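You operate a simulated robot arm through the tools that you are given. There is no shell and no other tool. Be economical: measure what you need, move in short steps, check, and stop when the job is done.

You run a simulated two-armed robot. Do the job below in one go: nothing can be reset, and whatever is moved stays where it is left.

TASK
Hold the low tray on the top of the green table steady with one hand and put the green split link in it with the other.

The check looks at the end state, three seconds after you hand in, the way a careful person would. Anything else that was tipped, shoved, dropped, spilled or broken makes it a failure.

THE ROBOT
Two 6-joint arms with two-finger parallel grippers on one trunk, on a base that drives. Base frame: it is fixed to the floor where the robot stands at the start and does not move with it; the origin is under the middle of the robot, x ahead of it, y to its left, z up; the surface under the hand at the start is at about z = 880. Units: mm, degrees, N and s.
The left shoulder is at the start at [-77, 177, 832], the right one opposite. With the tool pointing down near the work surface each hand reaches from about 100 to 720 mm from the robot's upright axis, wherever it stands, measured 20 degrees to its own side. Places, roughly: green split link (7x9x3 cm) [500, 100, 900]; low tray [-1000, 2250, 750]. Payload 1.57 kg a hand.
Tool frame (each hand has its own): the origin (TCP) lies between the finger pads and is the grasp point; the fingertips stand 30 mm ahead of it; z points along the fingers, y is the line along which they close. Largest opening 80 mm; finger width 17, thickness 12; the body of the gripper, 40 by 82 mm, starts 80 mm behind the TCP.
Orientation is that of the tool frame in the base frame, as a unit quaternion [w, x, y, z]. With the fingers straight down and closing along the base's y, the tool's x points along the base's -x, its y along +y and its z along -z.

THE INTERFACE
- The arms move only by the tool drive_tool. It takes "left_motion", "right_motion" or both (then of equal length, played together; a hand with none holds still); each is a list of rows, each an object (a shift or turn left out is 0, a gripper value left out holds the last) with "translation": the shift along the base's x, y, z in mm, a list of three; "delta_rot": the turn, a rotation vector about the base's x, y, z in degrees, a list of three; "claw": the gripper command, from -1 (shut) to 1 (fully open), values between in proportion. In form: [{"translation": [dx, dy, dz], "delta_rot": [rx, ry, rz], "claw": claw}, ...]. A call has 1 to 10 rows; each row is the pose to reach, as a shift and turn from the pose commanded when the call began. Rows are played at 5 a second. More than 50 mm and 8.6 degrees between two rows, or a gripper value outside its range, and nothing of the call is played. A pose out of reach is approached as far as the arm can. The call stops where the force on the tool passes 40 N (or 10 N more than at its start, if that is more) or the arm is blocked; 0.2 s more then pass. The fingers move at their own pace (about 72 mm/s each) and stop on an object; they squeeze with about 36 N. The grip force told is the motor's: it shows also when the fingers shut on nothing. Time passes only in rows, and 0.2 s behind the last, so rows that repeat a pose let the fingers close. It gives the time, the measured TCP pose, the force on the tool (base axes), the opening and the grip force at its end, in the units of the frame above (readings bear some noise), with the torque about the TCP (base axes, N m) and any sound that the robot's microphone picked up.
- Cameras (640 x 400 px; columns grow to the right, rows downward): "scene" is now at [30.5, 19.7, 1565]; the picture's right is [0.22, -0.98, 0.00], its down [-0.64, -0.14, -0.76] and it looks along [0.74, 0.17, -0.65] (base axes); focal length 250 px, centre (320, 200). "left" rides on the left gripper at [72, 7, -122] in its tool frame; the picture's right is [-0.09, 1.00, 0.00], its down [-0.84, -0.08, -0.54] and it looks along [-0.54, -0.05, 0.84] (tool axes); focal length 238 px, centre (320, 200). "right" rides on the right gripper at [72, -7, -122] in its tool frame; the picture's right is [0.09, 1.00, 0.00], its down [-0.84, 0.08, -0.54] and it looks along [-0.54, 0.05, 0.84] (tool axes); focal length 238 px, centre (320, 200). There is no depth. A picture from a camera that has moved, and an enlarged one, comes with that camera's place and axes in the base frame and with its lens. The place of the scene camera against the robot may be out by one fixed shift of up to 12 mm in any direction.
- camera(camera): a new picture of that camera. The clock stands still meanwhile.
- raise_lower(by): slides the trunk up (or, below 0, down) by that many mm; the arms and the scene camera ride with it, the base frame stays. It gives what a move gives, with no picture.
- base_move(legs): drives the robot by 1 to 6 legs, each [ahead, left, turn to the left] in mm, mm and degrees, along the robot's own axes; the way and the turn of a leg run together, so that a leg with both is an arc; at most 1500 mm and 180 degrees a leg. The arms and the cameras ride along, it lands a little off, and it stops where it bumps. It gives what a move gives.
- head_to(pan, tilt): turns the head with the scene camera to pan (to the left, within 143 degrees either way) and tilt (down, from -29 to 69), counted from straight ahead of the robot. It gives what a move gives.
- inspect(camera, box): a new picture of the part [left, top, right, bottom] of that camera's present view, enlarged. The clock stands still meanwhile.
- close_job(): hands the job in; it is judged then, once.

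Go step by step. Nothing tells you exact positions but the pictures and the camera data: compare them with the known pose of the tool, close in by small moves and look again before you grip or let go. The budget is 120 turns and 92 pictures, counting those below and the enlarged ones. Unless the task says otherwise, let go and move clear before handing in, and close with one line.

The tools are called after ">>>" by a JSON object that holds its "name" and its "arguments". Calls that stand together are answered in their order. drive_tool: Moves the arms, as the interface text tells. Its arguments: {"type":"object","properties":{"left_motion":{"type":"array"},"right_motion":{"type":"array"}},"required":[]} The other tools are called the same way: raise_lower (by) slides the trunk up or down; base_move (legs) drives the base; head_to (pan, tilt) turns the head that bears the scene camera; camera (camera) takes a picture; inspect (camera, box) takes an enlarged picture of a part of a camera's view; close_job () hands the job in.

At the start:

```text
time: 0.0
left_tcp_pos: [402.0, 311.3, 1215.1]
left_orientation: [0.0, -0.001, 1.0, 0.0]
left_wrist_force: [0.6, 0.4, 0.1]
left_torque: [-0.03, -0.01, -0.02]
left_grip_width: 80.0
left_grasp_force: 0.2
right_tcp_pos: [404.1, -90.1, 1116.1]
right_orientation: [0.001, 0.001, 1.0, 0.0]
right_wrist_force: [-0.3, 0.4, 0.2]
right_torque: [-0.02, 0.01, 0.02]
right_grip_width: 80.1
right_grasp_force: 0.1
trunk travel left (down, up): [-275.0, 53.0]
robot x, y, heading: [1.9, 1.7, -0.1]
head pan, tilt: [12.7, 40.7]
```

scene: 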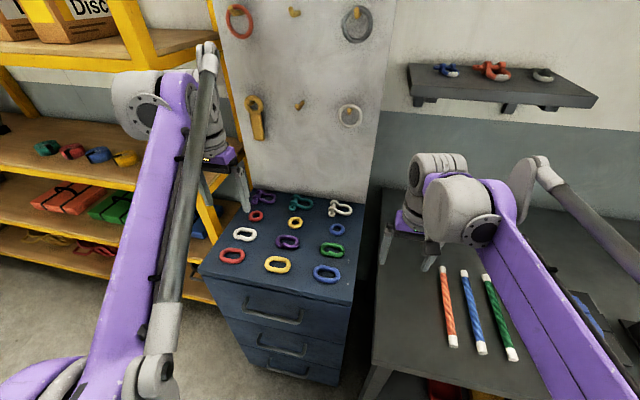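
right: 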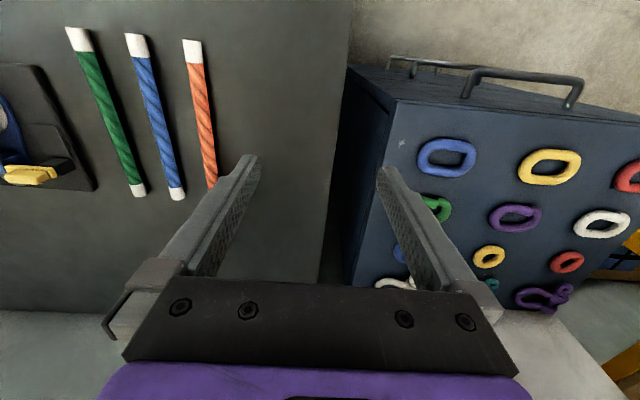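
left: 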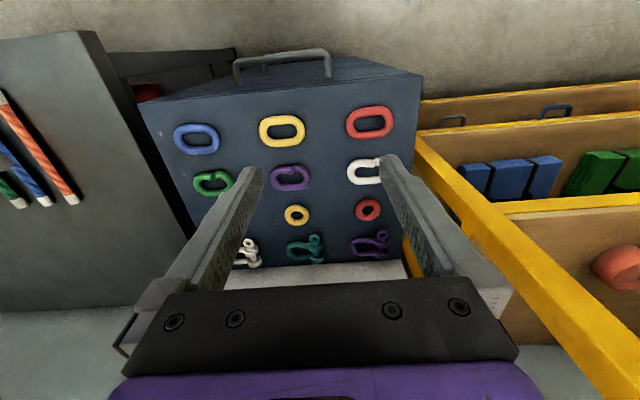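

I see a tool cabinet with rows of links; the green split link appears to be around (333,250) in the scene view. I look closer at it.

>>> {"name": "inspect", "arguments": {"camera": "scene", "box": [200, 180, 370, 290]}}

>>> {"name": "inspect", "arguments": {"camera": "left", "box": [150, 90, 350, 270]}}

```text
3.64 times, centred on (285, 235) of scene
camera zoom: at [30.5, 19.7, 1565.0], right [0.22, -0.98, 0.0], down [-0.64, -0.14, -0.76], along [0.74, 0.17, -0.65], focal length 908 px, centre (447, 73)
```

zoom: 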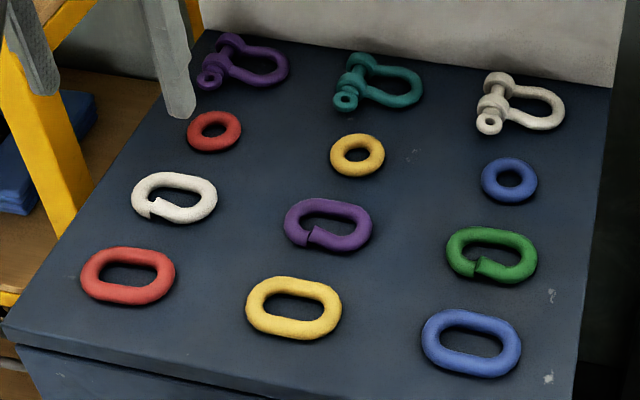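

```text
2.22 times, centred on (250, 180) of left
camera zoom: at [329.0, 317.0, 1338.4], right [0.09, 1.0, 0.0], down [0.84, -0.08, 0.54], along [0.54, -0.05, -0.84], focal length 530 px, centre (476, 244)
```

zoom: 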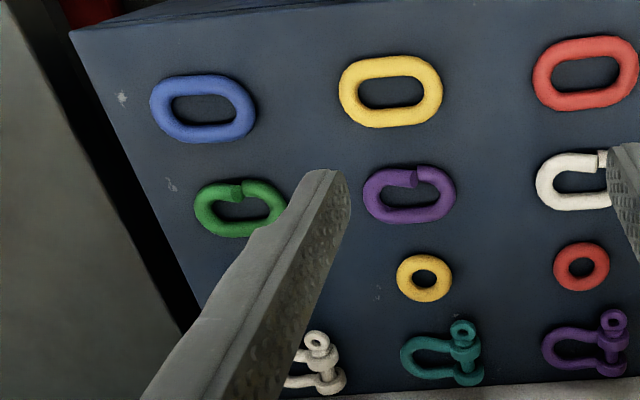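

The green split link lies about at (530-550, 70-100), long axis along y, gap on the near side. I bring the left hand above it for a better fix.

>>> {"name": "drive_tool", "arguments": {"left_motion": [{"translation": [16, -40, -17], "claw": 1}, {"translation": [32, -80, -34]}, {"translation": [48, -120, -51]}, {"translation": [64, -160, -68]}, {"translation": [78, -201, -85]}, {"translation": [78, -201, -85]}]}}

>>> {"name": "camera", "arguments": {"camera": "left"}}

>>> {"name": "camera", "arguments": {"camera": "scene"}}

```text
time: 1.4
left_tcp_pos: [479.0, 107.1, 1130.0]
left_orientation: [0.001, 0.0, 1.0, 0.0]
left_wrist_force: [-0.4, -1.5, -0.7]
left_torque: [-0.02, -0.03, 0.02]
left_grip_width: 79.9
left_grasp_force: 0.0
right_tcp_pos: [404.1, -90.0, 1116.6]
right_orientation: [0.0, 0.0, 1.0, 0.0]
right_wrist_force: [-0.1, 0.2, -0.2]
right_torque: [0.0, -0.03, 0.01]
right_grip_width: 80.0
right_grasp_force: 0.1
trunk travel left (down, up): [-275.0, 53.0]
robot x, y, heading: [-1.9, -0.4, 0.0]
head pan, tilt: [12.7, 40.7]
```

```text
86 pictures are left
camera left: at [407.4, 114.2, 1252.2], right [0.09, 1.0, 0.0], down [0.84, -0.08, 0.54], along [0.54, -0.05, -0.84], focal length 238 px, centre (320, 200)
```

left: 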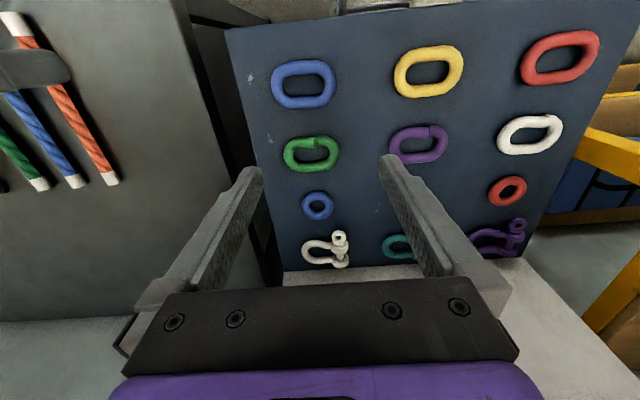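

```text
85 pictures are left
camera scene: at [30.0, 20.3, 1565.0], right [0.22, -0.98, 0.0], down [-0.64, -0.14, -0.76], along [0.74, 0.17, -0.65], focal length 250 px, centre (320, 200)
```

scene: 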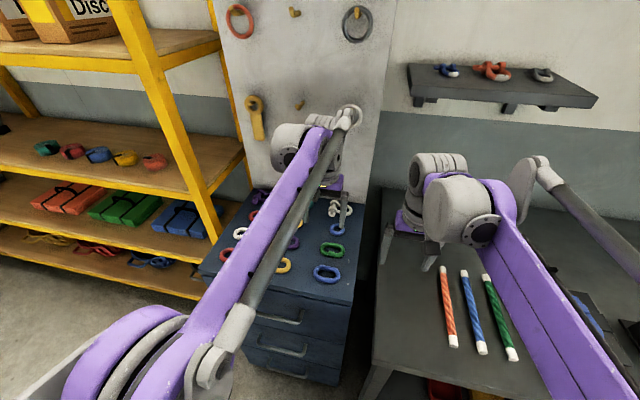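

Triangulating gives roughly (532, 91) but with uncertain height. I move closer and look again.

>>> {"name": "drive_tool", "arguments": {"left_motion": [{"translation": [8, -3, -30], "claw": 1}, {"translation": [16, -6, -60]}, {"translation": [20, -9, -90]}, {"translation": [20, -9, -90]}]}}

>>> {"name": "inspect", "arguments": {"camera": "left", "box": [200, 60, 440, 210]}}

```text
time: 2.4
left_tcp_pos: [499.7, 100.6, 1039.0]
left_orientation: [0.0, 0.0, 1.0, 0.0]
left_wrist_force: [-0.7, 0.2, -0.1]
left_torque: [-0.02, 0.0, 0.01]
left_grip_width: 80.0
left_grasp_force: 0.1
right_tcp_pos: [404.8, -90.9, 1115.9]
right_orientation: [0.0, 0.0, 1.0, 0.001]
right_wrist_force: [-0.1, -0.6, 0.1]
right_torque: [-0.03, 0.01, 0.02]
right_grip_width: 80.1
right_grasp_force: 0.1
trunk travel left (down, up): [-275.0, 53.0]
robot x, y, heading: [0.8, 0.8, -0.1]
head pan, tilt: [12.7, 40.7]
```

```text
2.67 times, centred on (320, 135) of left
camera zoom: at [426.5, 106.8, 1162.6], right [0.09, 1.0, 0.0], down [0.84, -0.08, 0.54], along [0.54, -0.05, -0.84], focal length 636 px, centre (320, 373)
```

zoom: 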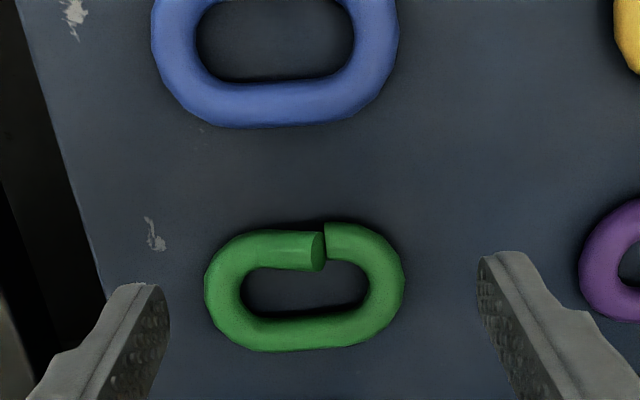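

Next, a further view from lower to fix the height by parallax.

>>> {"name": "drive_tool", "arguments": {"left_motion": [{"translation": [0, 0, -20], "claw": 1}, {"translation": [0, 0, -42]}, {"translation": [0, 0, -42]}]}}

>>> {"name": "inspect", "arguments": {"camera": "left", "box": [200, 60, 440, 210]}}

```text
time: 3.2
left_tcp_pos: [499.4, 100.9, 996.0]
left_orientation: [0.0, 0.0, 1.0, 0.0]
left_wrist_force: [-0.3, 0.1, -0.2]
left_torque: [0.03, -0.02, 0.02]
left_grip_width: 79.9
left_grasp_force: 0.1
right_tcp_pos: [402.8, -90.6, 1115.6]
right_orientation: [0.0, 0.0, 1.0, 0.0]
right_wrist_force: [-0.8, 0.4, -0.1]
right_torque: [0.04, 0.0, -0.02]
right_grip_width: 79.9
right_grasp_force: 0.0
trunk travel left (down, up): [-275.0, 53.0]
robot x, y, heading: [-0.3, -1.3, 0.1]
head pan, tilt: [12.7, 40.7]
```

```text
2.67 times, centred on (320, 135) of left
camera zoom: at [427.6, 107.8, 1119.3], right [0.09, 1.0, 0.0], down [0.84, -0.08, 0.54], along [0.54, -0.05, -0.84], focal length 636 px, centre (320, 373)
```

zoom: 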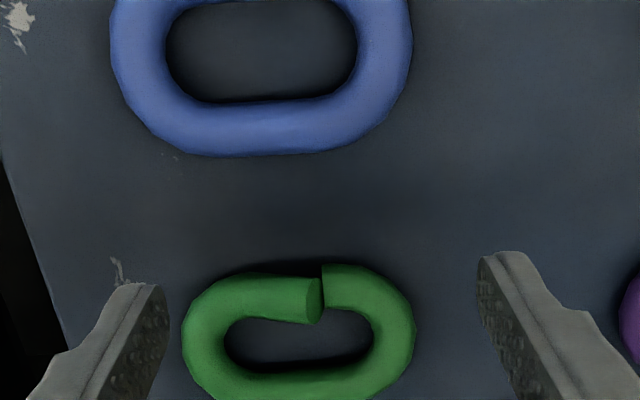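

The link is about 82 mm long in y, centred around (538, 90, ~918), bar ~16 mm. I'll pinch the +y end bar with one finger in the hole; first, move over it with a partial opening and look.

>>> {"name": "drive_tool", "arguments": {"left_motion": [{"translation": [19, 11, 0], "claw": -0.1}, {"translation": [38, 22, 0]}, {"translation": [38, 22, -20]}, {"translation": [38, 22, -20]}]}}

>>> {"name": "camera", "arguments": {"camera": "left"}}

>>> {"name": "inspect", "arguments": {"camera": "scene", "box": [270, 180, 380, 290]}}

```text
time: 4.2
left_tcp_pos: [539.4, 122.8, 977.2]
left_orientation: [0.001, 0.0, 1.0, 0.0]
left_wrist_force: [-0.6, -0.5, 0.9]
left_torque: [-0.03, 0.01, 0.01]
left_grip_width: 36.2
left_grasp_force: 0.0
right_tcp_pos: [404.3, -89.9, 1115.3]
right_orientation: [0.0, 0.0, 1.0, 0.0]
right_wrist_force: [-0.2, -0.1, -1.1]
right_torque: [-0.01, -0.01, 0.02]
right_grip_width: 80.0
right_grasp_force: 0.0
trunk travel left (down, up): [-275.0, 53.0]
robot x, y, heading: [-1.5, 0.7, -0.1]
head pan, tilt: [12.7, 40.7]
```

```text
82 pictures are left
camera left: at [466.1, 129.9, 1100.7], right [0.09, 1.0, 0.0], down [0.84, -0.08, 0.54], along [0.54, -0.05, -0.84], focal length 238 px, centre (320, 200)
```

left: 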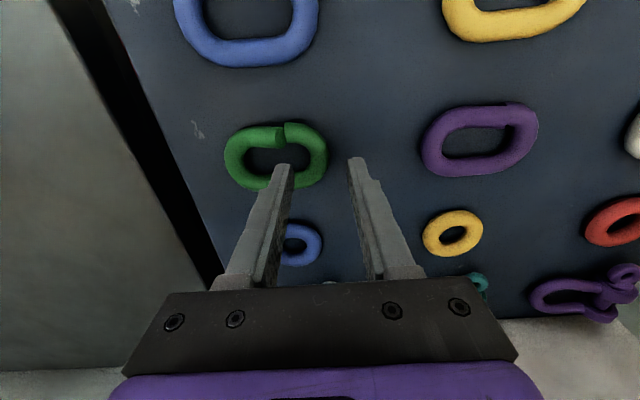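

```text
3.64 times, centred on (325, 235) of scene
camera zoom: at [30.6, 19.7, 1565.0], right [0.22, -0.98, 0.0], down [-0.64, -0.14, -0.76], along [0.74, 0.17, -0.65], focal length 908 px, centre (302, 73)
```

zoom: 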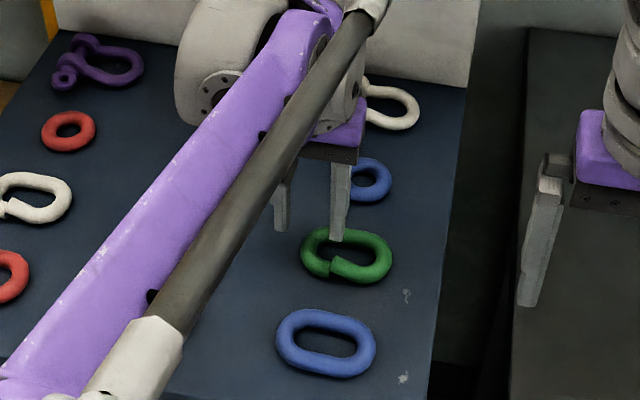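

The geometry agrees: centre ≈ (536, 88, 920), +y end bar at y≈122. I descend about 22 mm, then check that the inner finger enters the hole.

>>> {"name": "drive_tool", "arguments": {"left_motion": [{"translation": [-2, 0, -8]}, {"translation": [-2, 0, -15]}, {"translation": [-2, 0, -22]}, {"translation": [-2, 0, -22]}]}}

>>> {"name": "inspect", "arguments": {"camera": "left", "box": [200, 80, 440, 230]}}

>>> {"name": "inspect", "arguments": {"camera": "scene", "box": [290, 200, 370, 250]}}

```text
time: 5.2
left_tcp_pos: [536.3, 122.6, 955.6]
left_orientation: [0.0, 0.0, 1.0, -0.001]
left_wrist_force: [-0.4, -1.0, -0.1]
left_torque: [0.0, 0.02, 0.0]
left_grip_width: 35.9
left_grasp_force: 0.0
right_tcp_pos: [404.0, -89.2, 1115.8]
right_orientation: [0.0, 0.0, 1.0, 0.001]
right_wrist_force: [-0.2, -0.4, -0.2]
right_torque: [0.0, -0.03, 0.02]
right_grip_width: 79.9
right_grasp_force: 0.0
trunk travel left (down, up): [-275.0, 53.0]
robot x, y, heading: [2.9, 2.4, 0.1]
head pan, tilt: [12.7, 40.7]
```

```text
2.67 times, centred on (320, 155) of left
camera zoom: at [463.8, 129.2, 1078.5], right [0.09, 1.0, 0.0], down [0.84, -0.08, 0.54], along [0.54, -0.05, -0.84], focal length 636 px, centre (320, 320)
```

zoom: 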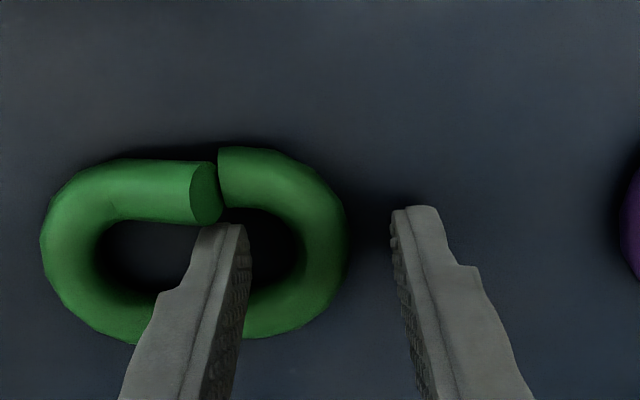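

```text
8.00 times, centred on (330, 225) of scene
camera zoom: at [30.5, 19.7, 1565.0], right [0.22, -0.98, 0.0], down [-0.64, -0.14, -0.76], along [0.74, 0.17, -0.65], focal length 1997 px, centre (240, 0)
```

zoom: 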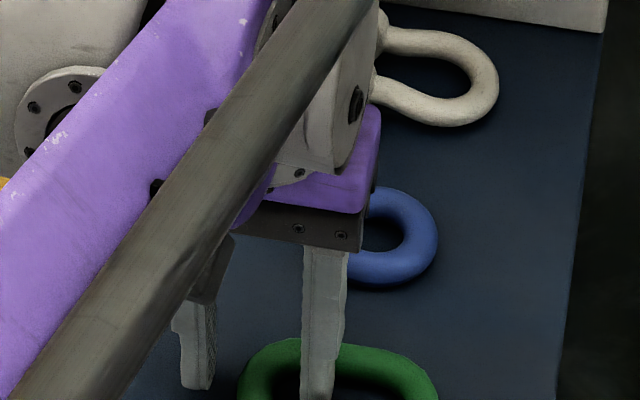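

Inner finger is heading into the hole, slightly near the split bar; I shift +4 mm in x and lower 10 mm more.

>>> {"name": "drive_tool", "arguments": {"left_motion": [{"translation": [4, 0, 0]}, {"translation": [4, 0, -5]}, {"translation": [4, 0, -10]}, {"translation": [4, 0, -10]}]}}

>>> {"name": "inspect", "arguments": {"camera": "left", "box": [200, 80, 440, 230]}}

```text
time: 6.1
left_tcp_pos: [538.3, 122.3, 949.9]
left_orientation: [0.003, 0.001, 1.0, 0.0]
left_wrist_force: [0.6, -0.1, 25.4]
left_torque: [0.03, 0.17, 0.01]
left_grip_width: 36.2
left_grasp_force: 0.0
right_tcp_pos: [403.1, -90.2, 1116.5]
right_orientation: [0.001, 0.0, 1.0, 0.0]
right_wrist_force: [0.9, 0.2, -0.7]
right_torque: [0.01, 0.0, 0.03]
right_grip_width: 80.1
right_grasp_force: 0.1
trunk travel left (down, up): [-275.0, 53.0]
robot x, y, heading: [-2.8, 3.6, -0.2]
head pan, tilt: [12.7, 40.7]
stopped in row 4 (left hand): the force on the tool passed its limit at 43 N (the readings are from after the stop); the commanded pose is now the measured one
```

```text
2.67 times, centred on (320, 155) of left
camera zoom: at [466.5, 128.8, 1072.8], right [0.09, 1.0, 0.0], down [0.83, -0.08, 0.55], along [0.54, -0.05, -0.84], focal length 636 px, centre (320, 320)
```

zoom: 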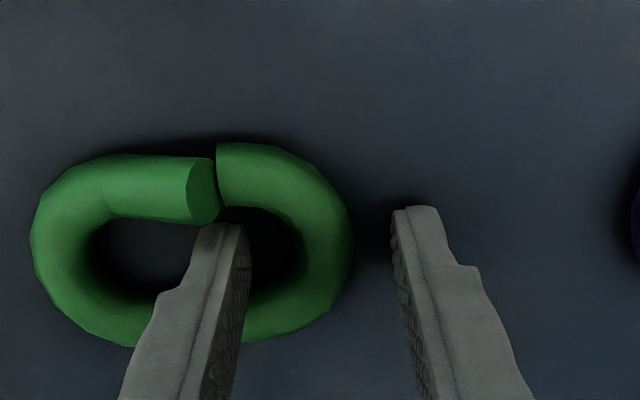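

Torque shows both fingertips touching the surface (z≈920) with the inner finger in the hole. I lift 3 mm and close.

>>> {"name": "drive_tool", "arguments": {"left_motion": [{"translation": [0, 0, 3]}, {"translation": [0, 0, 3], "claw": -0.5}, {"translation": [0, 0, 3], "claw": -1}, {"translation": [0, 0, 3]}, {"translation": [0, 0, 3]}]}}

>>> {"name": "inspect", "arguments": {"camera": "left", "box": [200, 80, 440, 230]}}

```text
time: 7.3
left_tcp_pos: [540.5, 124.2, 950.9]
left_orientation: [0.002, 0.0, 1.0, 0.0]
left_wrist_force: [-0.1, -0.5, -2.8]
left_torque: [0.01, 0.02, 0.03]
left_grip_width: 19.0
left_grasp_force: 33.1
right_tcp_pos: [404.1, -90.2, 1116.1]
right_orientation: [0.0, -0.001, 1.0, 0.0]
right_wrist_force: [-0.8, -0.3, 0.1]
right_torque: [0.0, 0.0, -0.01]
right_grip_width: 79.9
right_grasp_force: 0.0
trunk travel left (down, up): [-275.0, 53.0]
robot x, y, heading: [-0.3, 3.9, -0.1]
head pan, tilt: [12.7, 40.7]
```

```text
2.67 times, centred on (320, 155) of left
camera zoom: at [467.9, 128.9, 1074.0], right [0.09, 1.0, 0.0], down [0.83, -0.08, 0.54], along [0.54, -0.05, -0.84], focal length 636 px, centre (320, 320)
```

zoom: 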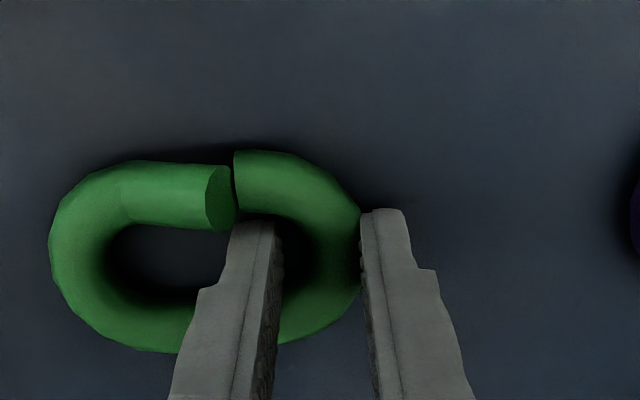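

Gripped at 19 mm with 33 N. I lift straight up and check.

>>> {"name": "drive_tool", "arguments": {"left_motion": [{"translation": [0, 0, 20]}, {"translation": [0, 0, 50]}, {"translation": [-20, 0, 90]}, {"translation": [-50, 20, 130]}, {"translation": [-90, 50, 160]}, {"translation": [-130, 80, 180]}, {"translation": [-130, 80, 180]}]}}

>>> {"name": "camera", "arguments": {"camera": "left"}}

>>> {"name": "head_to", "arguments": {"pan": 114, "tilt": 20}}

>>> {"name": "camera", "arguments": {"camera": "scene"}}

```text
refused: row 4 steps farther than a row can; nothing moved
```

```text
76 pictures are left
camera left: at [467.9, 128.9, 1074.0], right [0.09, 1.0, 0.0], down [0.83, -0.08, 0.54], along [0.54, -0.05, -0.84], focal length 238 px, centre (320, 200)
```

left: 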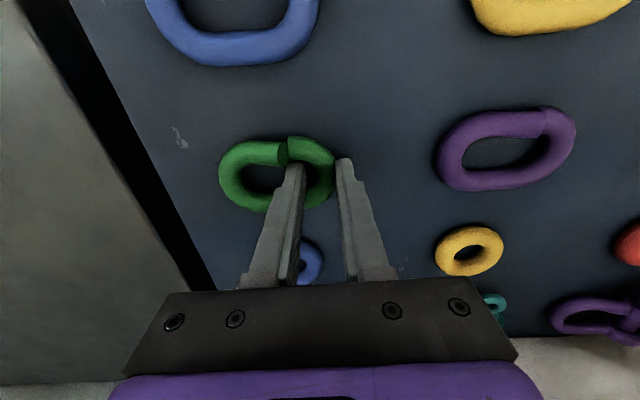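

```text
time: 9.0
left_tcp_pos: [539.6, 121.9, 951.5]
left_orientation: [0.002, 0.0, 1.0, 0.0]
left_wrist_force: [-0.6, 0.5, -2.1]
left_torque: [0.1, 0.0, 0.04]
left_grip_width: 19.1
left_grasp_force: 33.0
right_tcp_pos: [404.4, -89.5, 1116.0]
right_orientation: [0.0, 0.0, 1.0, 0.0]
right_wrist_force: [0.9, 0.5, 0.4]
right_torque: [-0.03, 0.01, -0.01]
right_grip_width: 79.9
right_grasp_force: 0.0
trunk travel left (down, up): [-275.0, 53.0]
robot x, y, heading: [1.7, 0.5, -0.1]
head pan, tilt: [114.0, 20.0]
```

```text
75 pictures are left
camera scene: at [-89.4, 86.3, 1597.5], right [0.91, 0.41, 0.0], down [0.14, -0.31, -0.94], along [-0.38, 0.86, -0.34], focal length 250 px, centre (320, 200)
```

scene: 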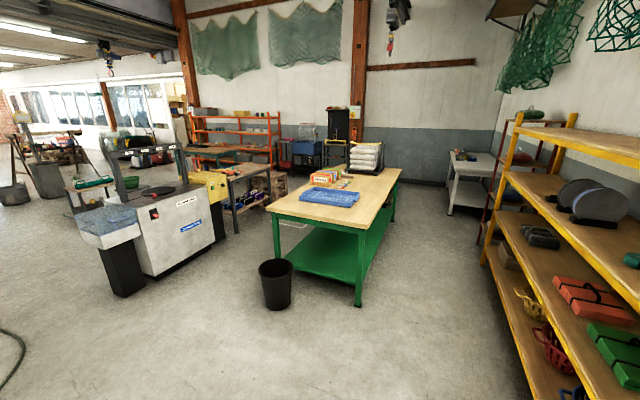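

The one move was refused, so nothing lifted yet; the green table is visible across the room. I lift in smaller steps and retract.

>>> {"name": "drive_tool", "arguments": {"left_motion": [{"translation": [0, 0, 20]}, {"translation": [0, 0, 50]}, {"translation": [0, 0, 95]}, {"translation": [-20, 0, 140]}, {"translation": [-50, 15, 175]}, {"translation": [-90, 30, 200]}, {"translation": [-130, 50, 220]}, {"translation": [-170, 75, 230]}, {"translation": [-200, 100, 230]}, {"translation": [-200, 100, 230]}]}}

>>> {"name": "camera", "arguments": {"camera": "left"}}

>>> {"name": "inspect", "arguments": {"camera": "scene", "box": [250, 110, 450, 310]}}

```text
time: 11.2
left_tcp_pos: [339.9, 220.2, 1181.4]
left_orientation: [0.001, 0.0, 1.0, 0.0]
left_wrist_force: [0.5, 0.6, -2.9]
left_torque: [0.06, 0.01, -0.03]
left_grip_width: 18.9
left_grasp_force: 33.3
right_tcp_pos: [404.4, -90.3, 1115.3]
right_orientation: [0.0, 0.0, 1.0, 0.0]
right_wrist_force: [0.0, -0.4, -0.4]
right_torque: [0.04, 0.01, 0.02]
right_grip_width: 80.2
right_grasp_force: 0.1
trunk travel left (down, up): [-275.0, 53.0]
robot x, y, heading: [-2.7, -1.1, -0.2]
head pan, tilt: [114.0, 20.0]
```

```text
74 pictures are left
camera left: at [267.1, 226.6, 1304.7], right [0.09, 1.0, 0.0], down [0.84, -0.08, 0.54], along [0.54, -0.05, -0.84], focal length 238 px, centre (320, 200)
```

left: 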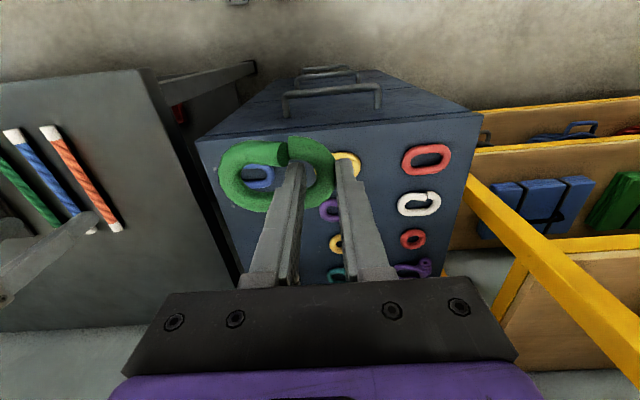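

```text
2.00 times, centred on (350, 210) of scene
camera zoom: at [-88.7, 86.0, 1597.5], right [0.91, 0.41, 0.0], down [0.14, -0.31, -0.94], along [-0.38, 0.86, -0.34], focal length 499 px, centre (260, 180)
```

zoom: 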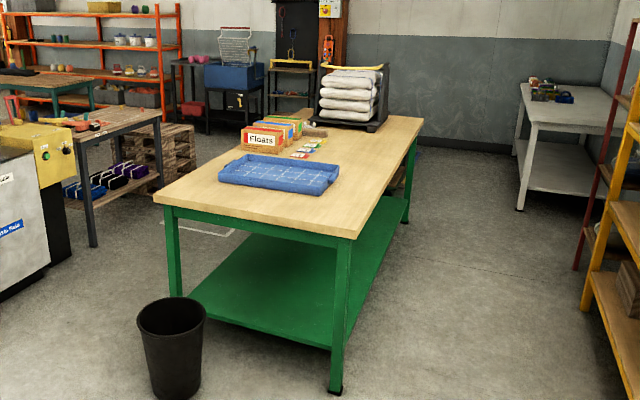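

The link is held firmly. The blue low tray sits on the green table's near end (table's right edge x≈-465, tray's right edge ≈-690); I plan to stand at the table's right side facing -x. First I tuck the right hand in and check the sides.

>>> {"name": "drive_tool", "arguments": {"right_motion": [{"translation": [-30, -10, 30]}, {"translation": [-60, -20, 60]}, {"translation": [-100, -30, 80]}, {"translation": [-100, -30, 80]}]}}

>>> {"name": "head_to", "arguments": {"pan": 60, "tilt": 45}}

>>> {"name": "camera", "arguments": {"camera": "scene"}}

>>> {"name": "head_to", "arguments": {"pan": 130, "tilt": 60}}

>>> {"name": "camera", "arguments": {"camera": "scene"}}

```text
time: 12.2
left_tcp_pos: [339.4, 220.5, 1180.6]
left_orientation: [0.002, 0.0, 1.0, -0.001]
left_wrist_force: [-0.2, 0.7, -1.8]
left_torque: [0.07, 0.03, 0.02]
left_grip_width: 19.1
left_grasp_force: 33.2
right_tcp_pos: [305.1, -121.8, 1195.0]
right_orientation: [0.0, 0.0, 1.0, 0.0]
right_wrist_force: [-0.1, -0.6, -0.3]
right_torque: [-0.02, -0.01, -0.03]
right_grip_width: 80.0
right_grasp_force: 0.0
trunk travel left (down, up): [-275.0, 53.0]
robot x, y, heading: [-1.1, -2.5, -0.1]
head pan, tilt: [114.0, 20.0]
```

```text
time: 13.5
left_tcp_pos: [340.0, 220.5, 1181.8]
left_orientation: [0.001, 0.0, 1.0, 0.0]
left_wrist_force: [-0.2, -0.3, -2.3]
left_torque: [0.04, -0.01, -0.05]
left_grip_width: 18.9
left_grasp_force: 33.0
right_tcp_pos: [305.3, -121.8, 1196.0]
right_orientation: [0.0, 0.0, 1.0, 0.0]
right_wrist_force: [1.0, -0.1, -0.6]
right_torque: [0.01, 0.04, 0.02]
right_grip_width: 79.8
right_grasp_force: 0.1
trunk travel left (down, up): [-275.0, 53.0]
robot x, y, heading: [0.5, -0.4, 0.1]
head pan, tilt: [60.0, 45.0]
```

```text
72 pictures are left
camera scene: at [-11.1, 71.6, 1558.8], right [0.87, -0.5, 0.0], down [-0.35, -0.61, -0.71], along [0.35, 0.61, -0.71], focal length 250 px, centre (320, 200)
```

scene: 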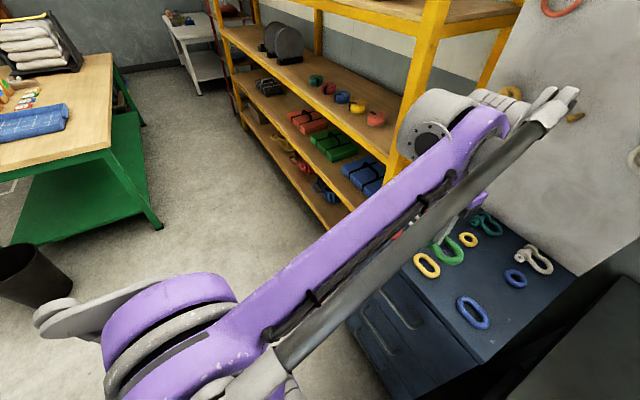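

```text
time: 14.9
left_tcp_pos: [339.0, 219.6, 1180.9]
left_orientation: [0.002, 0.0, 1.0, -0.002]
left_wrist_force: [0.1, 0.0, -3.2]
left_torque: [0.07, 0.0, -0.01]
left_grip_width: 19.2
left_grasp_force: 33.4
right_tcp_pos: [303.7, -121.6, 1196.4]
right_orientation: [0.001, 0.0, 1.0, 0.0]
right_wrist_force: [-0.1, -0.4, -0.8]
right_torque: [-0.02, 0.01, -0.01]
right_grip_width: 80.2
right_grasp_force: 0.1
trunk travel left (down, up): [-275.0, 53.0]
robot x, y, heading: [-0.0, -1.4, -0.2]
head pan, tilt: [130.0, 60.0]
```

```text
71 pictures are left
camera scene: at [-94.5, 52.3, 1539.3], right [0.77, 0.64, 0.0], down [0.56, -0.66, -0.5], along [-0.32, 0.38, -0.87], focal length 250 px, centre (320, 200)
```

scene: 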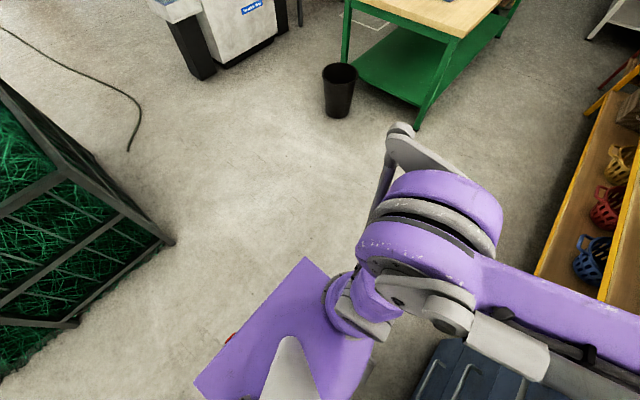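

Base deck extends about 390 mm behind and 330 mm to the sides; a cage stands behind at x≈-1190. I back off 330 mm, turn to face -x, then slide toward the table's right side, stopping short to look.

>>> {"name": "base_move", "arguments": {"legs": [[-330, 0, 0], [0, 0, 90], [0, 0, 90], [-230, -1000, 0]]}}

>>> {"name": "head_to", "arguments": {"pan": -30, "tilt": 40}}

>>> {"name": "camera", "arguments": {"camera": "scene"}}

>>> {"name": "camera", "arguments": {"camera": "left"}}

```text
time: 33.6
left_tcp_pos: [-442.9, 796.7, 1182.8]
left_orientation: [0.0, 1.0, 0.003, -0.002]
left_wrist_force: [0.3, 0.0, -2.6]
left_torque: [-0.11, 0.02, 0.0]
left_grip_width: 19.1
left_grasp_force: 33.2
right_tcp_pos: [-408.9, 1140.8, 1195.2]
right_orientation: [-0.001, 1.0, 0.002, 0.0]
right_wrist_force: [-0.6, 0.2, 0.7]
right_torque: [-0.03, 0.04, 0.01]
right_grip_width: 80.1
right_grasp_force: 0.0
trunk travel left (down, up): [-275.0, 53.0]
robot x, y, heading: [-103.0, 1021.2, -179.9]
head pan, tilt: [130.0, 60.0]
```

```text
time: 36.0
left_tcp_pos: [-443.8, 798.3, 1181.7]
left_orientation: [-0.001, 1.0, 0.002, -0.001]
left_wrist_force: [0.9, 0.1, -3.0]
left_torque: [-0.01, -0.02, -0.01]
left_grip_width: 18.8
left_grasp_force: 33.2
right_tcp_pos: [-408.1, 1139.9, 1196.0]
right_orientation: [0.001, 1.0, 0.002, 0.0]
right_wrist_force: [-0.2, 0.4, 1.1]
right_torque: [-0.01, 0.0, -0.01]
right_grip_width: 80.2
right_grasp_force: 0.1
trunk travel left (down, up): [-275.0, 53.0]
robot x, y, heading: [-103.6, 1018.8, -179.7]
head pan, tilt: [-30.0, 40.0]
```

```text
70 pictures are left
camera scene: at [-147.3, 1062.9, 1566.0], right [0.5, 0.87, 0.0], down [0.56, -0.32, -0.77], along [-0.66, 0.38, -0.64], focal length 250 px, centre (320, 200)
```

scene: 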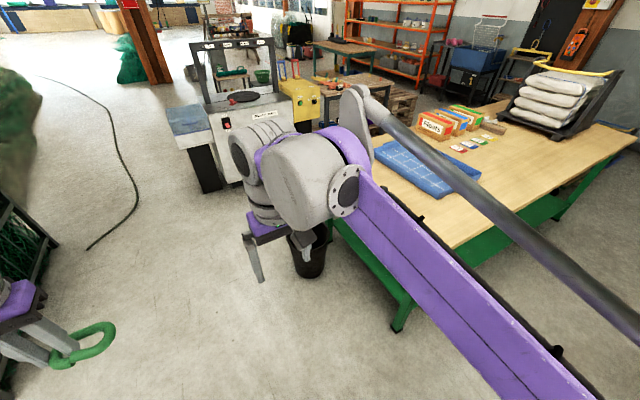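

```text
69 pictures are left
camera left: at [-370.2, 791.6, 1304.7], right [-0.09, -1.0, 0.0], down [-0.84, 0.07, 0.54], along [-0.54, 0.05, -0.84], focal length 238 px, centre (320, 200)
```

left: 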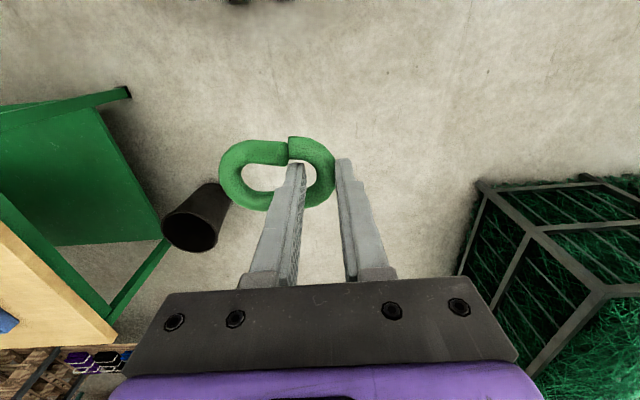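

The base arrived at (-103, 1020) facing -x. I zoom on the tray.

>>> {"name": "inspect", "arguments": {"camera": "scene", "box": [360, 90, 540, 210]}}

```text
3.33 times, centred on (450, 150) of scene
camera zoom: at [-147.3, 1062.9, 1566.0], right [0.5, 0.87, 0.0], down [0.56, -0.32, -0.77], along [-0.66, 0.38, -0.64], focal length 832 px, centre (-113, 367)
```

zoom: 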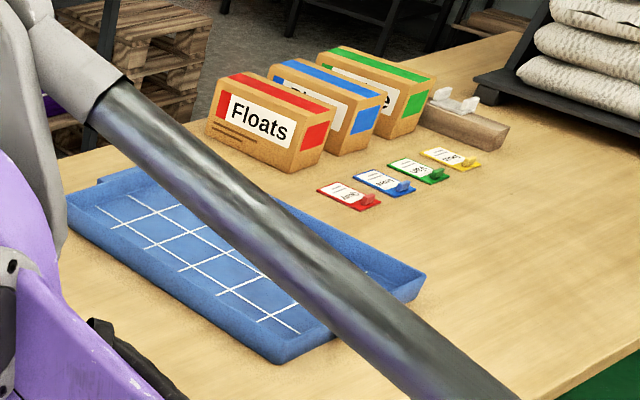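

Tray spans about x -1200…-705, y 2075…2455. I slide to about (-130, 2270).

>>> {"name": "base_move", "arguments": {"legs": [[0, -800, 0], [27, -450, 0]]}}

>>> {"name": "head_to", "arguments": {"pan": 0, "tilt": 50}}

>>> {"name": "camera", "arguments": {"camera": "scene"}}

>>> {"name": "camera", "arguments": {"camera": "right"}}

>>> {"name": "camera", "arguments": {"camera": "left"}}

```text
time: 47.4
left_tcp_pos: [-475.7, 2037.4, 1181.9]
left_orientation: [0.0, 1.0, 0.001, -0.001]
left_wrist_force: [-0.7, 0.2, -1.9]
left_torque: [-0.06, -0.02, 0.02]
left_grip_width: 19.1
left_grasp_force: 32.6
right_tcp_pos: [-440.1, 2381.2, 1195.2]
right_orientation: [0.0, 1.0, 0.0, 0.0]
right_wrist_force: [-0.3, -0.1, -0.7]
right_torque: [0.0, 0.0, 0.01]
right_grip_width: 80.0
right_grasp_force: 0.0
trunk travel left (down, up): [-275.0, 53.0]
robot x, y, heading: [-133.0, 2259.7, -179.7]
head pan, tilt: [-30.0, 40.0]
```

```text
time: 48.4
left_tcp_pos: [-474.1, 2037.5, 1181.5]
left_orientation: [0.0, 1.0, 0.0, -0.002]
left_wrist_force: [0.1, -0.7, -2.7]
left_torque: [-0.05, -0.02, 0.0]
left_grip_width: 19.0
left_grasp_force: 33.3
right_tcp_pos: [-441.0, 2381.0, 1196.4]
right_orientation: [0.0, 1.0, 0.001, -0.001]
right_wrist_force: [0.5, 0.4, 1.1]
right_torque: [-0.01, 0.01, -0.01]
right_grip_width: 80.3
right_grasp_force: 0.1
trunk travel left (down, up): [-275.0, 53.0]
robot x, y, heading: [-131.9, 2256.1, -180.1]
head pan, tilt: [0.0, 50.0]
```

```text
67 pictures are left
camera scene: at [-182.9, 2259.7, 1551.9], right [0.0, 1.0, 0.0], down [0.77, 0.0, -0.64], along [-0.64, 0.0, -0.77], focal length 250 px, centre (320, 200)
```

scene: 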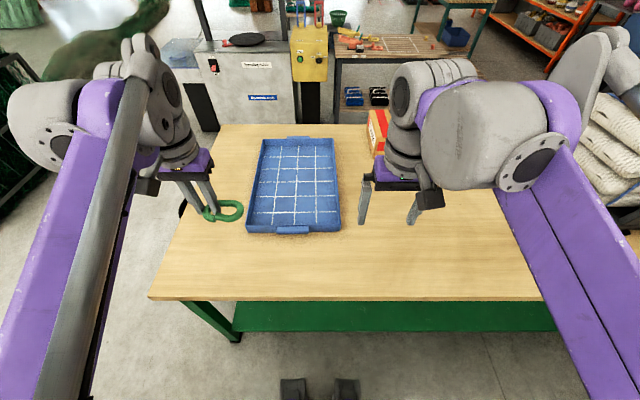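

```text
66 pictures are left
camera right: at [-368.4, 2387.8, 1318.1], right [0.09, -1.0, 0.0], down [-0.84, -0.08, 0.54], along [-0.54, -0.05, -0.84], focal length 238 px, centre (320, 200)
```

right: 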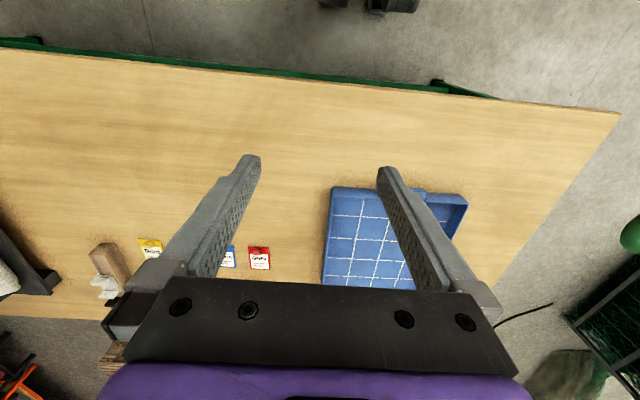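

```text
65 pictures are left
camera left: at [-403.0, 2031.3, 1304.7], right [-0.09, -1.0, 0.0], down [-0.84, 0.08, 0.54], along [-0.54, 0.05, -0.84], focal length 238 px, centre (320, 200)
```

left: 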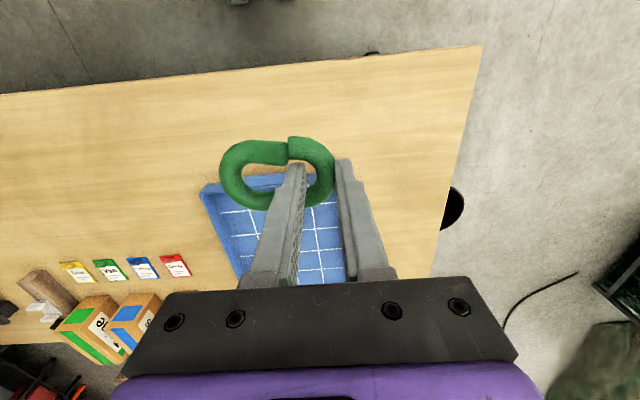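

In this view the tray lies at y≈1980…2335 with near edge x≈-692 (base landed a bit off), and there's room to move forward. I shift 80 mm ahead and 80 mm left, then lower the trunk.

>>> {"name": "base_move", "arguments": {"legs": [[80, 80, 0]]}}

>>> {"name": "raise_lower", "arguments": {"by": -150}}

>>> {"name": "camera", "arguments": {"camera": "scene"}}

>>> {"name": "camera", "arguments": {"camera": "right"}}

```text
time: 49.7
left_tcp_pos: [-554.7, 1959.0, 1181.5]
left_orientation: [0.0, 1.0, -0.001, -0.001]
left_wrist_force: [-0.6, -0.1, -1.7]
left_torque: [-0.04, 0.02, -0.02]
left_grip_width: 18.8
left_grasp_force: 33.1
right_tcp_pos: [-518.9, 2302.1, 1195.6]
right_orientation: [0.0, 1.0, -0.001, 0.0]
right_wrist_force: [-0.3, 0.3, 0.4]
right_torque: [0.04, -0.04, 0.01]
right_grip_width: 80.1
right_grasp_force: 0.1
trunk travel left (down, up): [-275.0, 53.0]
robot x, y, heading: [-216.0, 2178.3, 179.9]
head pan, tilt: [0.0, 50.0]
```

```text
time: 51.5
left_tcp_pos: [-555.5, 1959.5, 1031.8]
left_orientation: [0.0, 1.0, -0.001, -0.002]
left_wrist_force: [-0.3, 0.1, -2.8]
left_torque: [-0.08, 0.01, 0.03]
left_grip_width: 18.8
left_grasp_force: 33.2
right_tcp_pos: [-520.2, 2302.5, 1047.1]
right_orientation: [-0.001, 1.0, -0.001, 0.0]
right_wrist_force: [0.9, 0.5, 0.5]
right_torque: [-0.01, -0.01, 0.0]
right_grip_width: 79.9
right_grasp_force: 0.0
trunk travel left (down, up): [-125.0, 203.0]
robot x, y, heading: [-212.1, 2176.9, 179.9]
head pan, tilt: [0.0, 50.0]
```

```text
64 pictures are left
camera scene: at [-276.4, 2180.5, 1400.9], right [0.0, 1.0, 0.0], down [0.77, 0.0, -0.64], along [-0.64, 0.0, -0.77], focal length 250 px, centre (320, 200)
```

scene: 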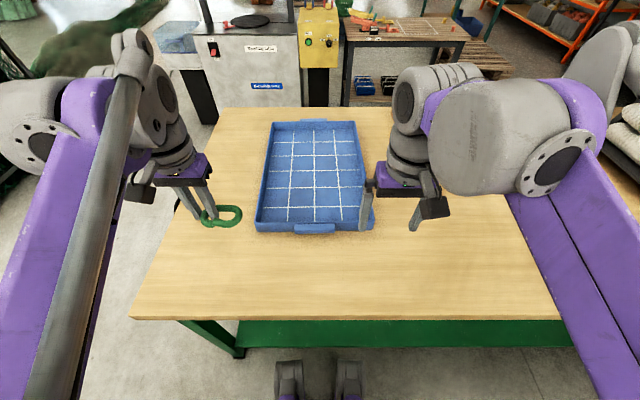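

```text
63 pictures are left
camera right: at [-447.5, 2309.2, 1168.4], right [0.09, -1.0, 0.0], down [-0.84, -0.08, 0.54], along [-0.54, -0.05, -0.84], focal length 238 px, centre (320, 200)
```

right: 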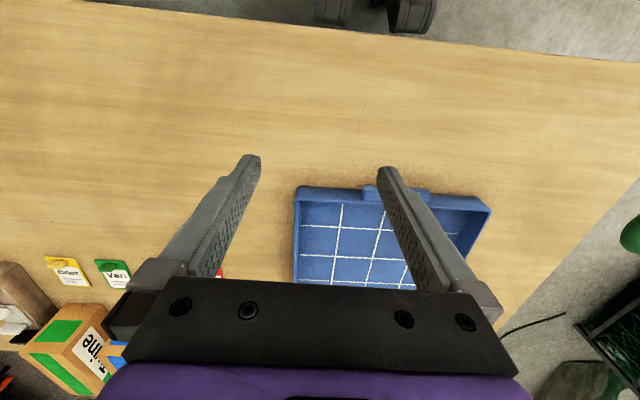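

I bring the right hand above the tray's right side wall (y≈2335) with fingers closing along y, stopping high.

>>> {"name": "drive_tool", "arguments": {"right_motion": [{"translation": [-34, 5, -25]}, {"translation": [-68, 10, -50]}, {"translation": [-103, 15, -75]}, {"translation": [-137, 20, -100]}, {"translation": [-171, 25, -125]}, {"translation": [-205, 30, -150]}, {"translation": [-240, 33, -167]}, {"translation": [-240, 33, -167]}]}}

>>> {"name": "camera", "arguments": {"camera": "right"}}

>>> {"name": "camera", "arguments": {"camera": "scene"}}

```text
time: 53.3
left_tcp_pos: [-555.8, 1960.4, 1031.6]
left_orientation: [0.0, 1.0, -0.001, -0.001]
left_wrist_force: [0.1, -0.5, -2.3]
left_torque: [-0.06, 0.0, 0.01]
left_grip_width: 18.9
left_grasp_force: 33.3
right_tcp_pos: [-759.4, 2334.6, 878.8]
right_orientation: [0.0, 1.0, -0.001, 0.0]
right_wrist_force: [-0.3, 0.0, -0.6]
right_torque: [-0.02, 0.01, 0.03]
right_grip_width: 80.3
right_grasp_force: 0.0
trunk travel left (down, up): [-125.0, 203.0]
robot x, y, heading: [-217.1, 2179.0, 179.8]
head pan, tilt: [0.0, 50.0]
```

```text
62 pictures are left
camera right: at [-687.1, 2341.7, 1001.0], right [0.09, -1.0, 0.0], down [-0.84, -0.08, 0.54], along [-0.54, -0.05, -0.84], focal length 238 px, centre (320, 200)
```

right: 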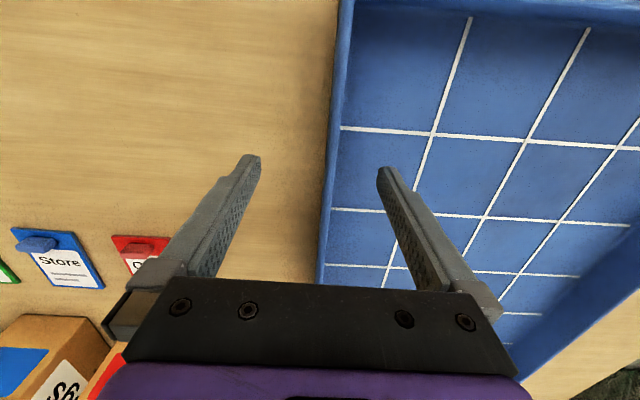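

```text
61 pictures are left
camera scene: at [-275.7, 2180.5, 1400.9], right [0.0, 1.0, 0.0], down [0.77, 0.0, -0.64], along [-0.64, 0.0, -0.77], focal length 250 px, centre (320, 200)
```

scene: 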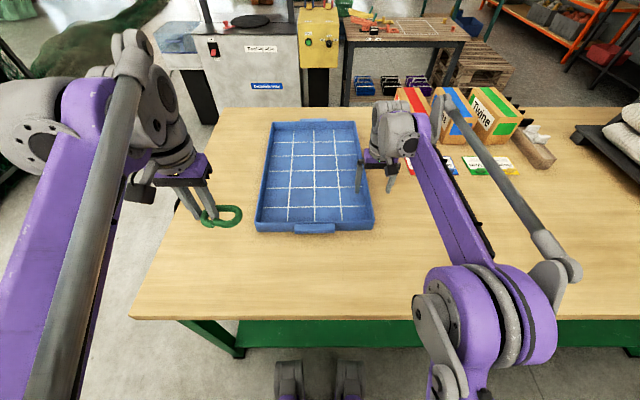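

The right wall rim is at about y≈2320. I zoom to gauge the wall height.

>>> {"name": "inspect", "arguments": {"camera": "scene", "box": [240, 110, 400, 250]}}

>>> {"name": "inspect", "arguments": {"camera": "right", "box": [220, 0, 440, 280]}}

```text
2.86 times, centred on (320, 180) of scene
camera zoom: at [-275.7, 2180.5, 1400.9], right [0.0, 1.0, 0.0], down [0.77, 0.0, -0.64], along [-0.64, 0.0, -0.77], focal length 713 px, centre (320, 257)
```

zoom: 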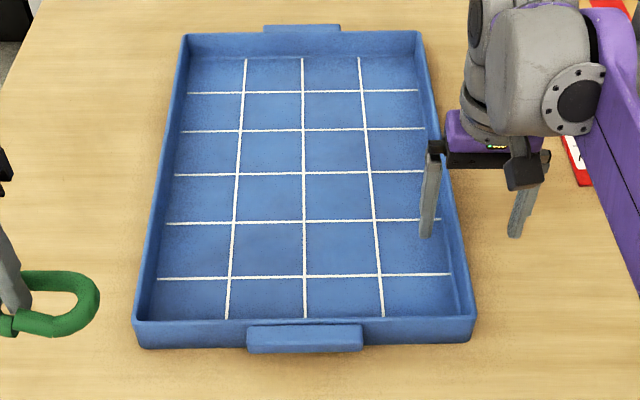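

```text
1.43 times, centred on (330, 140) of right
camera zoom: at [-687.1, 2341.7, 1001.0], right [0.09, -1.0, 0.0], down [-0.84, -0.08, 0.54], along [-0.54, -0.05, -0.84], focal length 340 px, centre (306, 286)
```

zoom: 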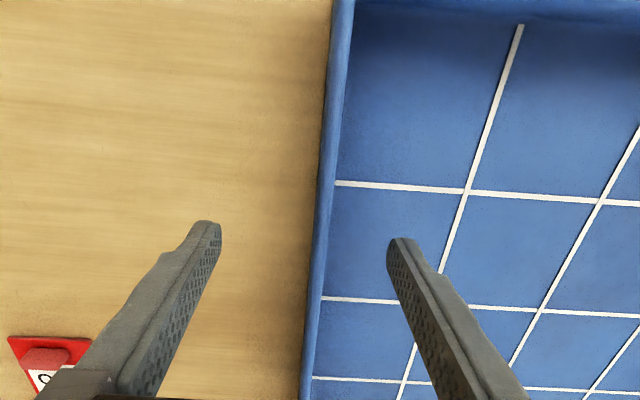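

Wall is about 44 mm tall (rim z≈788). I center over it and lower so that the fingers straddle the wall.

>>> {"name": "drive_tool", "arguments": {"right_motion": [{"translation": [0, -14, -15]}, {"translation": [0, -14, -35]}, {"translation": [0, -14, -55]}, {"translation": [0, -14, -70]}, {"translation": [0, -14, -80]}, {"translation": [0, -14, -80]}]}}

>>> {"name": "camera", "arguments": {"camera": "right"}}

>>> {"name": "inspect", "arguments": {"camera": "scene", "box": [310, 120, 420, 230]}}

```text
time: 54.1
left_tcp_pos: [-553.8, 1959.4, 1031.1]
left_orientation: [-0.001, 1.0, -0.001, -0.002]
left_wrist_force: [0.2, 0.1, -2.5]
left_torque: [-0.07, 0.0, 0.01]
left_grip_width: 18.8
left_grasp_force: 33.7
right_tcp_pos: [-759.2, 2321.8, 836.2]
right_orientation: [0.002, 1.0, -0.002, -0.001]
right_wrist_force: [3.5, 0.6, 9.7]
right_torque: [-0.38, -0.13, 0.08]
right_grip_width: 79.6
right_grasp_force: 0.2
trunk travel left (down, up): [-125.0, 203.0]
robot x, y, heading: [-218.0, 2178.6, 179.8]
head pan, tilt: [0.0, 50.0]
stopped in row 3 (right hand): the force on the tool passed its limit at 68 N (the readings are from after the stop); the commanded pose is now the measured one
```

```text
58 pictures are left
camera right: at [-686.7, 2328.5, 958.4], right [0.09, -1.0, 0.0], down [-0.84, -0.07, 0.54], along [-0.54, -0.05, -0.84], focal length 238 px, centre (320, 200)
```

right: 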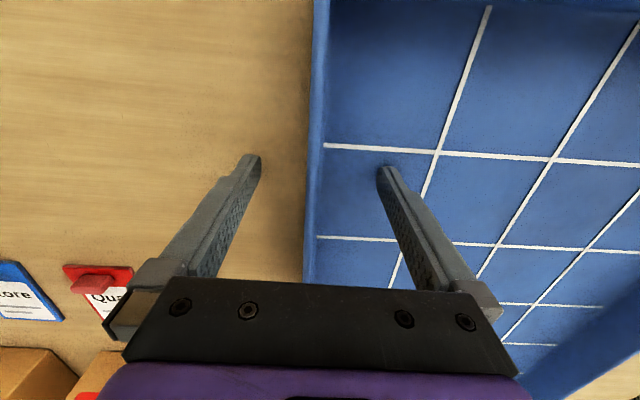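

```text
3.64 times, centred on (365, 175) of scene
camera zoom: at [-275.6, 2180.4, 1400.9], right [0.0, 1.0, 0.0], down [0.77, 0.0, -0.64], along [-0.64, 0.0, -0.77], focal length 908 px, centre (156, 291)
```

zoom: 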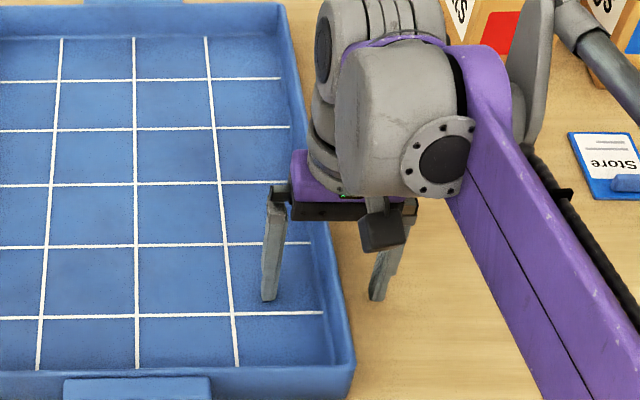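

Contact came earlier than expected: the inner finger touched the tray floor at z≈806, so the table is higher (~800) and the fingers already straddle the wall. I raise 5 mm, nudge +2 mm in y and close gently on the wall.

>>> {"name": "drive_tool", "arguments": {"right_motion": [{"translation": [0, 2, 5]}, {"translation": [0, 2, 5], "claw": 0.4}, {"translation": [0, 2, 5], "claw": -0.2}, {"translation": [0, 2, 5], "claw": -0.5}, {"translation": [0, 2, 5]}]}}

>>> {"name": "camera", "arguments": {"camera": "right"}}

```text
time: 55.3
left_tcp_pos: [-556.1, 1960.0, 1031.9]
left_orientation: [0.0, 1.0, -0.001, -0.002]
left_wrist_force: [-0.1, 0.0, -1.5]
left_torque: [-0.08, 0.01, 0.03]
left_grip_width: 19.1
left_grasp_force: 33.1
right_tcp_pos: [-761.5, 2323.3, 839.3]
right_orientation: [0.002, 1.0, 0.0, -0.001]
right_wrist_force: [0.1, -0.2, -0.4]
right_torque: [0.03, 0.02, 0.0]
right_grip_width: 19.9
right_grasp_force: 0.0
trunk travel left (down, up): [-125.0, 203.0]
robot x, y, heading: [-216.7, 2180.1, 179.9]
head pan, tilt: [0.0, 50.0]
```

```text
56 pictures are left
camera right: at [-688.3, 2330.5, 961.7], right [0.09, -1.0, 0.0], down [-0.84, -0.07, 0.54], along [-0.54, -0.05, -0.84], focal length 238 px, centre (320, 200)
```

right: 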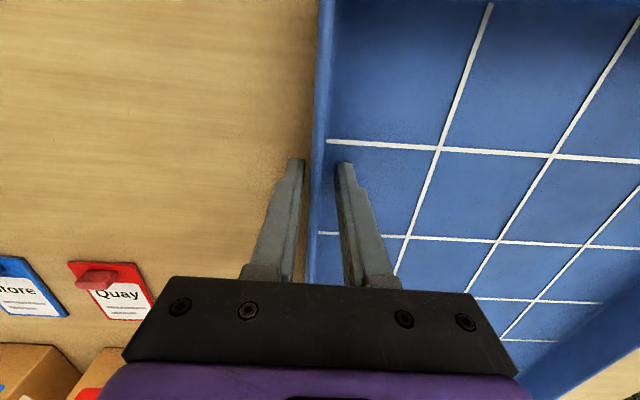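

Well centred around the wall. I close fully to hold the tray.

>>> {"name": "drive_tool", "arguments": {"right_motion": [{"translation": [0, 0, 0], "claw": -0.7}, {"translation": [0, 0, 0], "claw": -0.85}, {"translation": [0, 0, 0], "claw": -1}, {"translation": [0, 0, 0]}]}}

>>> {"name": "camera", "arguments": {"camera": "scene"}}

```text
time: 56.3
left_tcp_pos: [-555.0, 1961.0, 1031.2]
left_orientation: [0.0, 1.0, -0.001, -0.002]
left_wrist_force: [0.5, 0.3, -2.1]
left_torque: [-0.08, 0.03, 0.0]
left_grip_width: 18.6
left_grasp_force: 33.4
right_tcp_pos: [-760.5, 2323.1, 839.9]
right_orientation: [0.003, 1.0, -0.001, -0.001]
right_wrist_force: [2.3, 3.2, -0.6]
right_torque: [0.41, 0.18, 0.38]
right_grip_width: 6.1
right_grasp_force: 26.1
trunk travel left (down, up): [-125.0, 203.0]
robot x, y, heading: [-213.7, 2178.0, 179.6]
head pan, tilt: [0.0, 50.0]
```

```text
55 pictures are left
camera scene: at [-276.4, 2181.0, 1400.8], right [0.0, 1.0, 0.0], down [0.77, 0.0, -0.64], along [-0.64, 0.0, -0.77], focal length 250 px, centre (320, 200)
```

scene: 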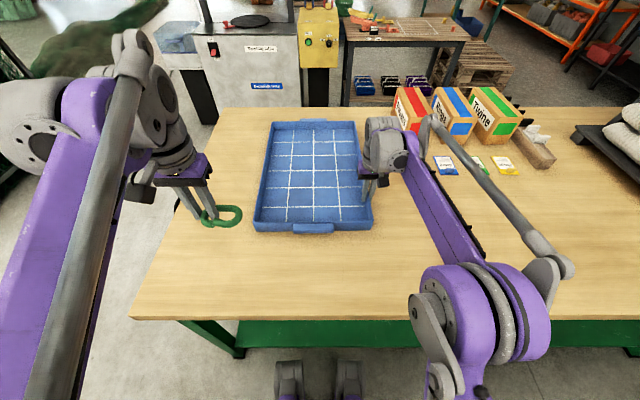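

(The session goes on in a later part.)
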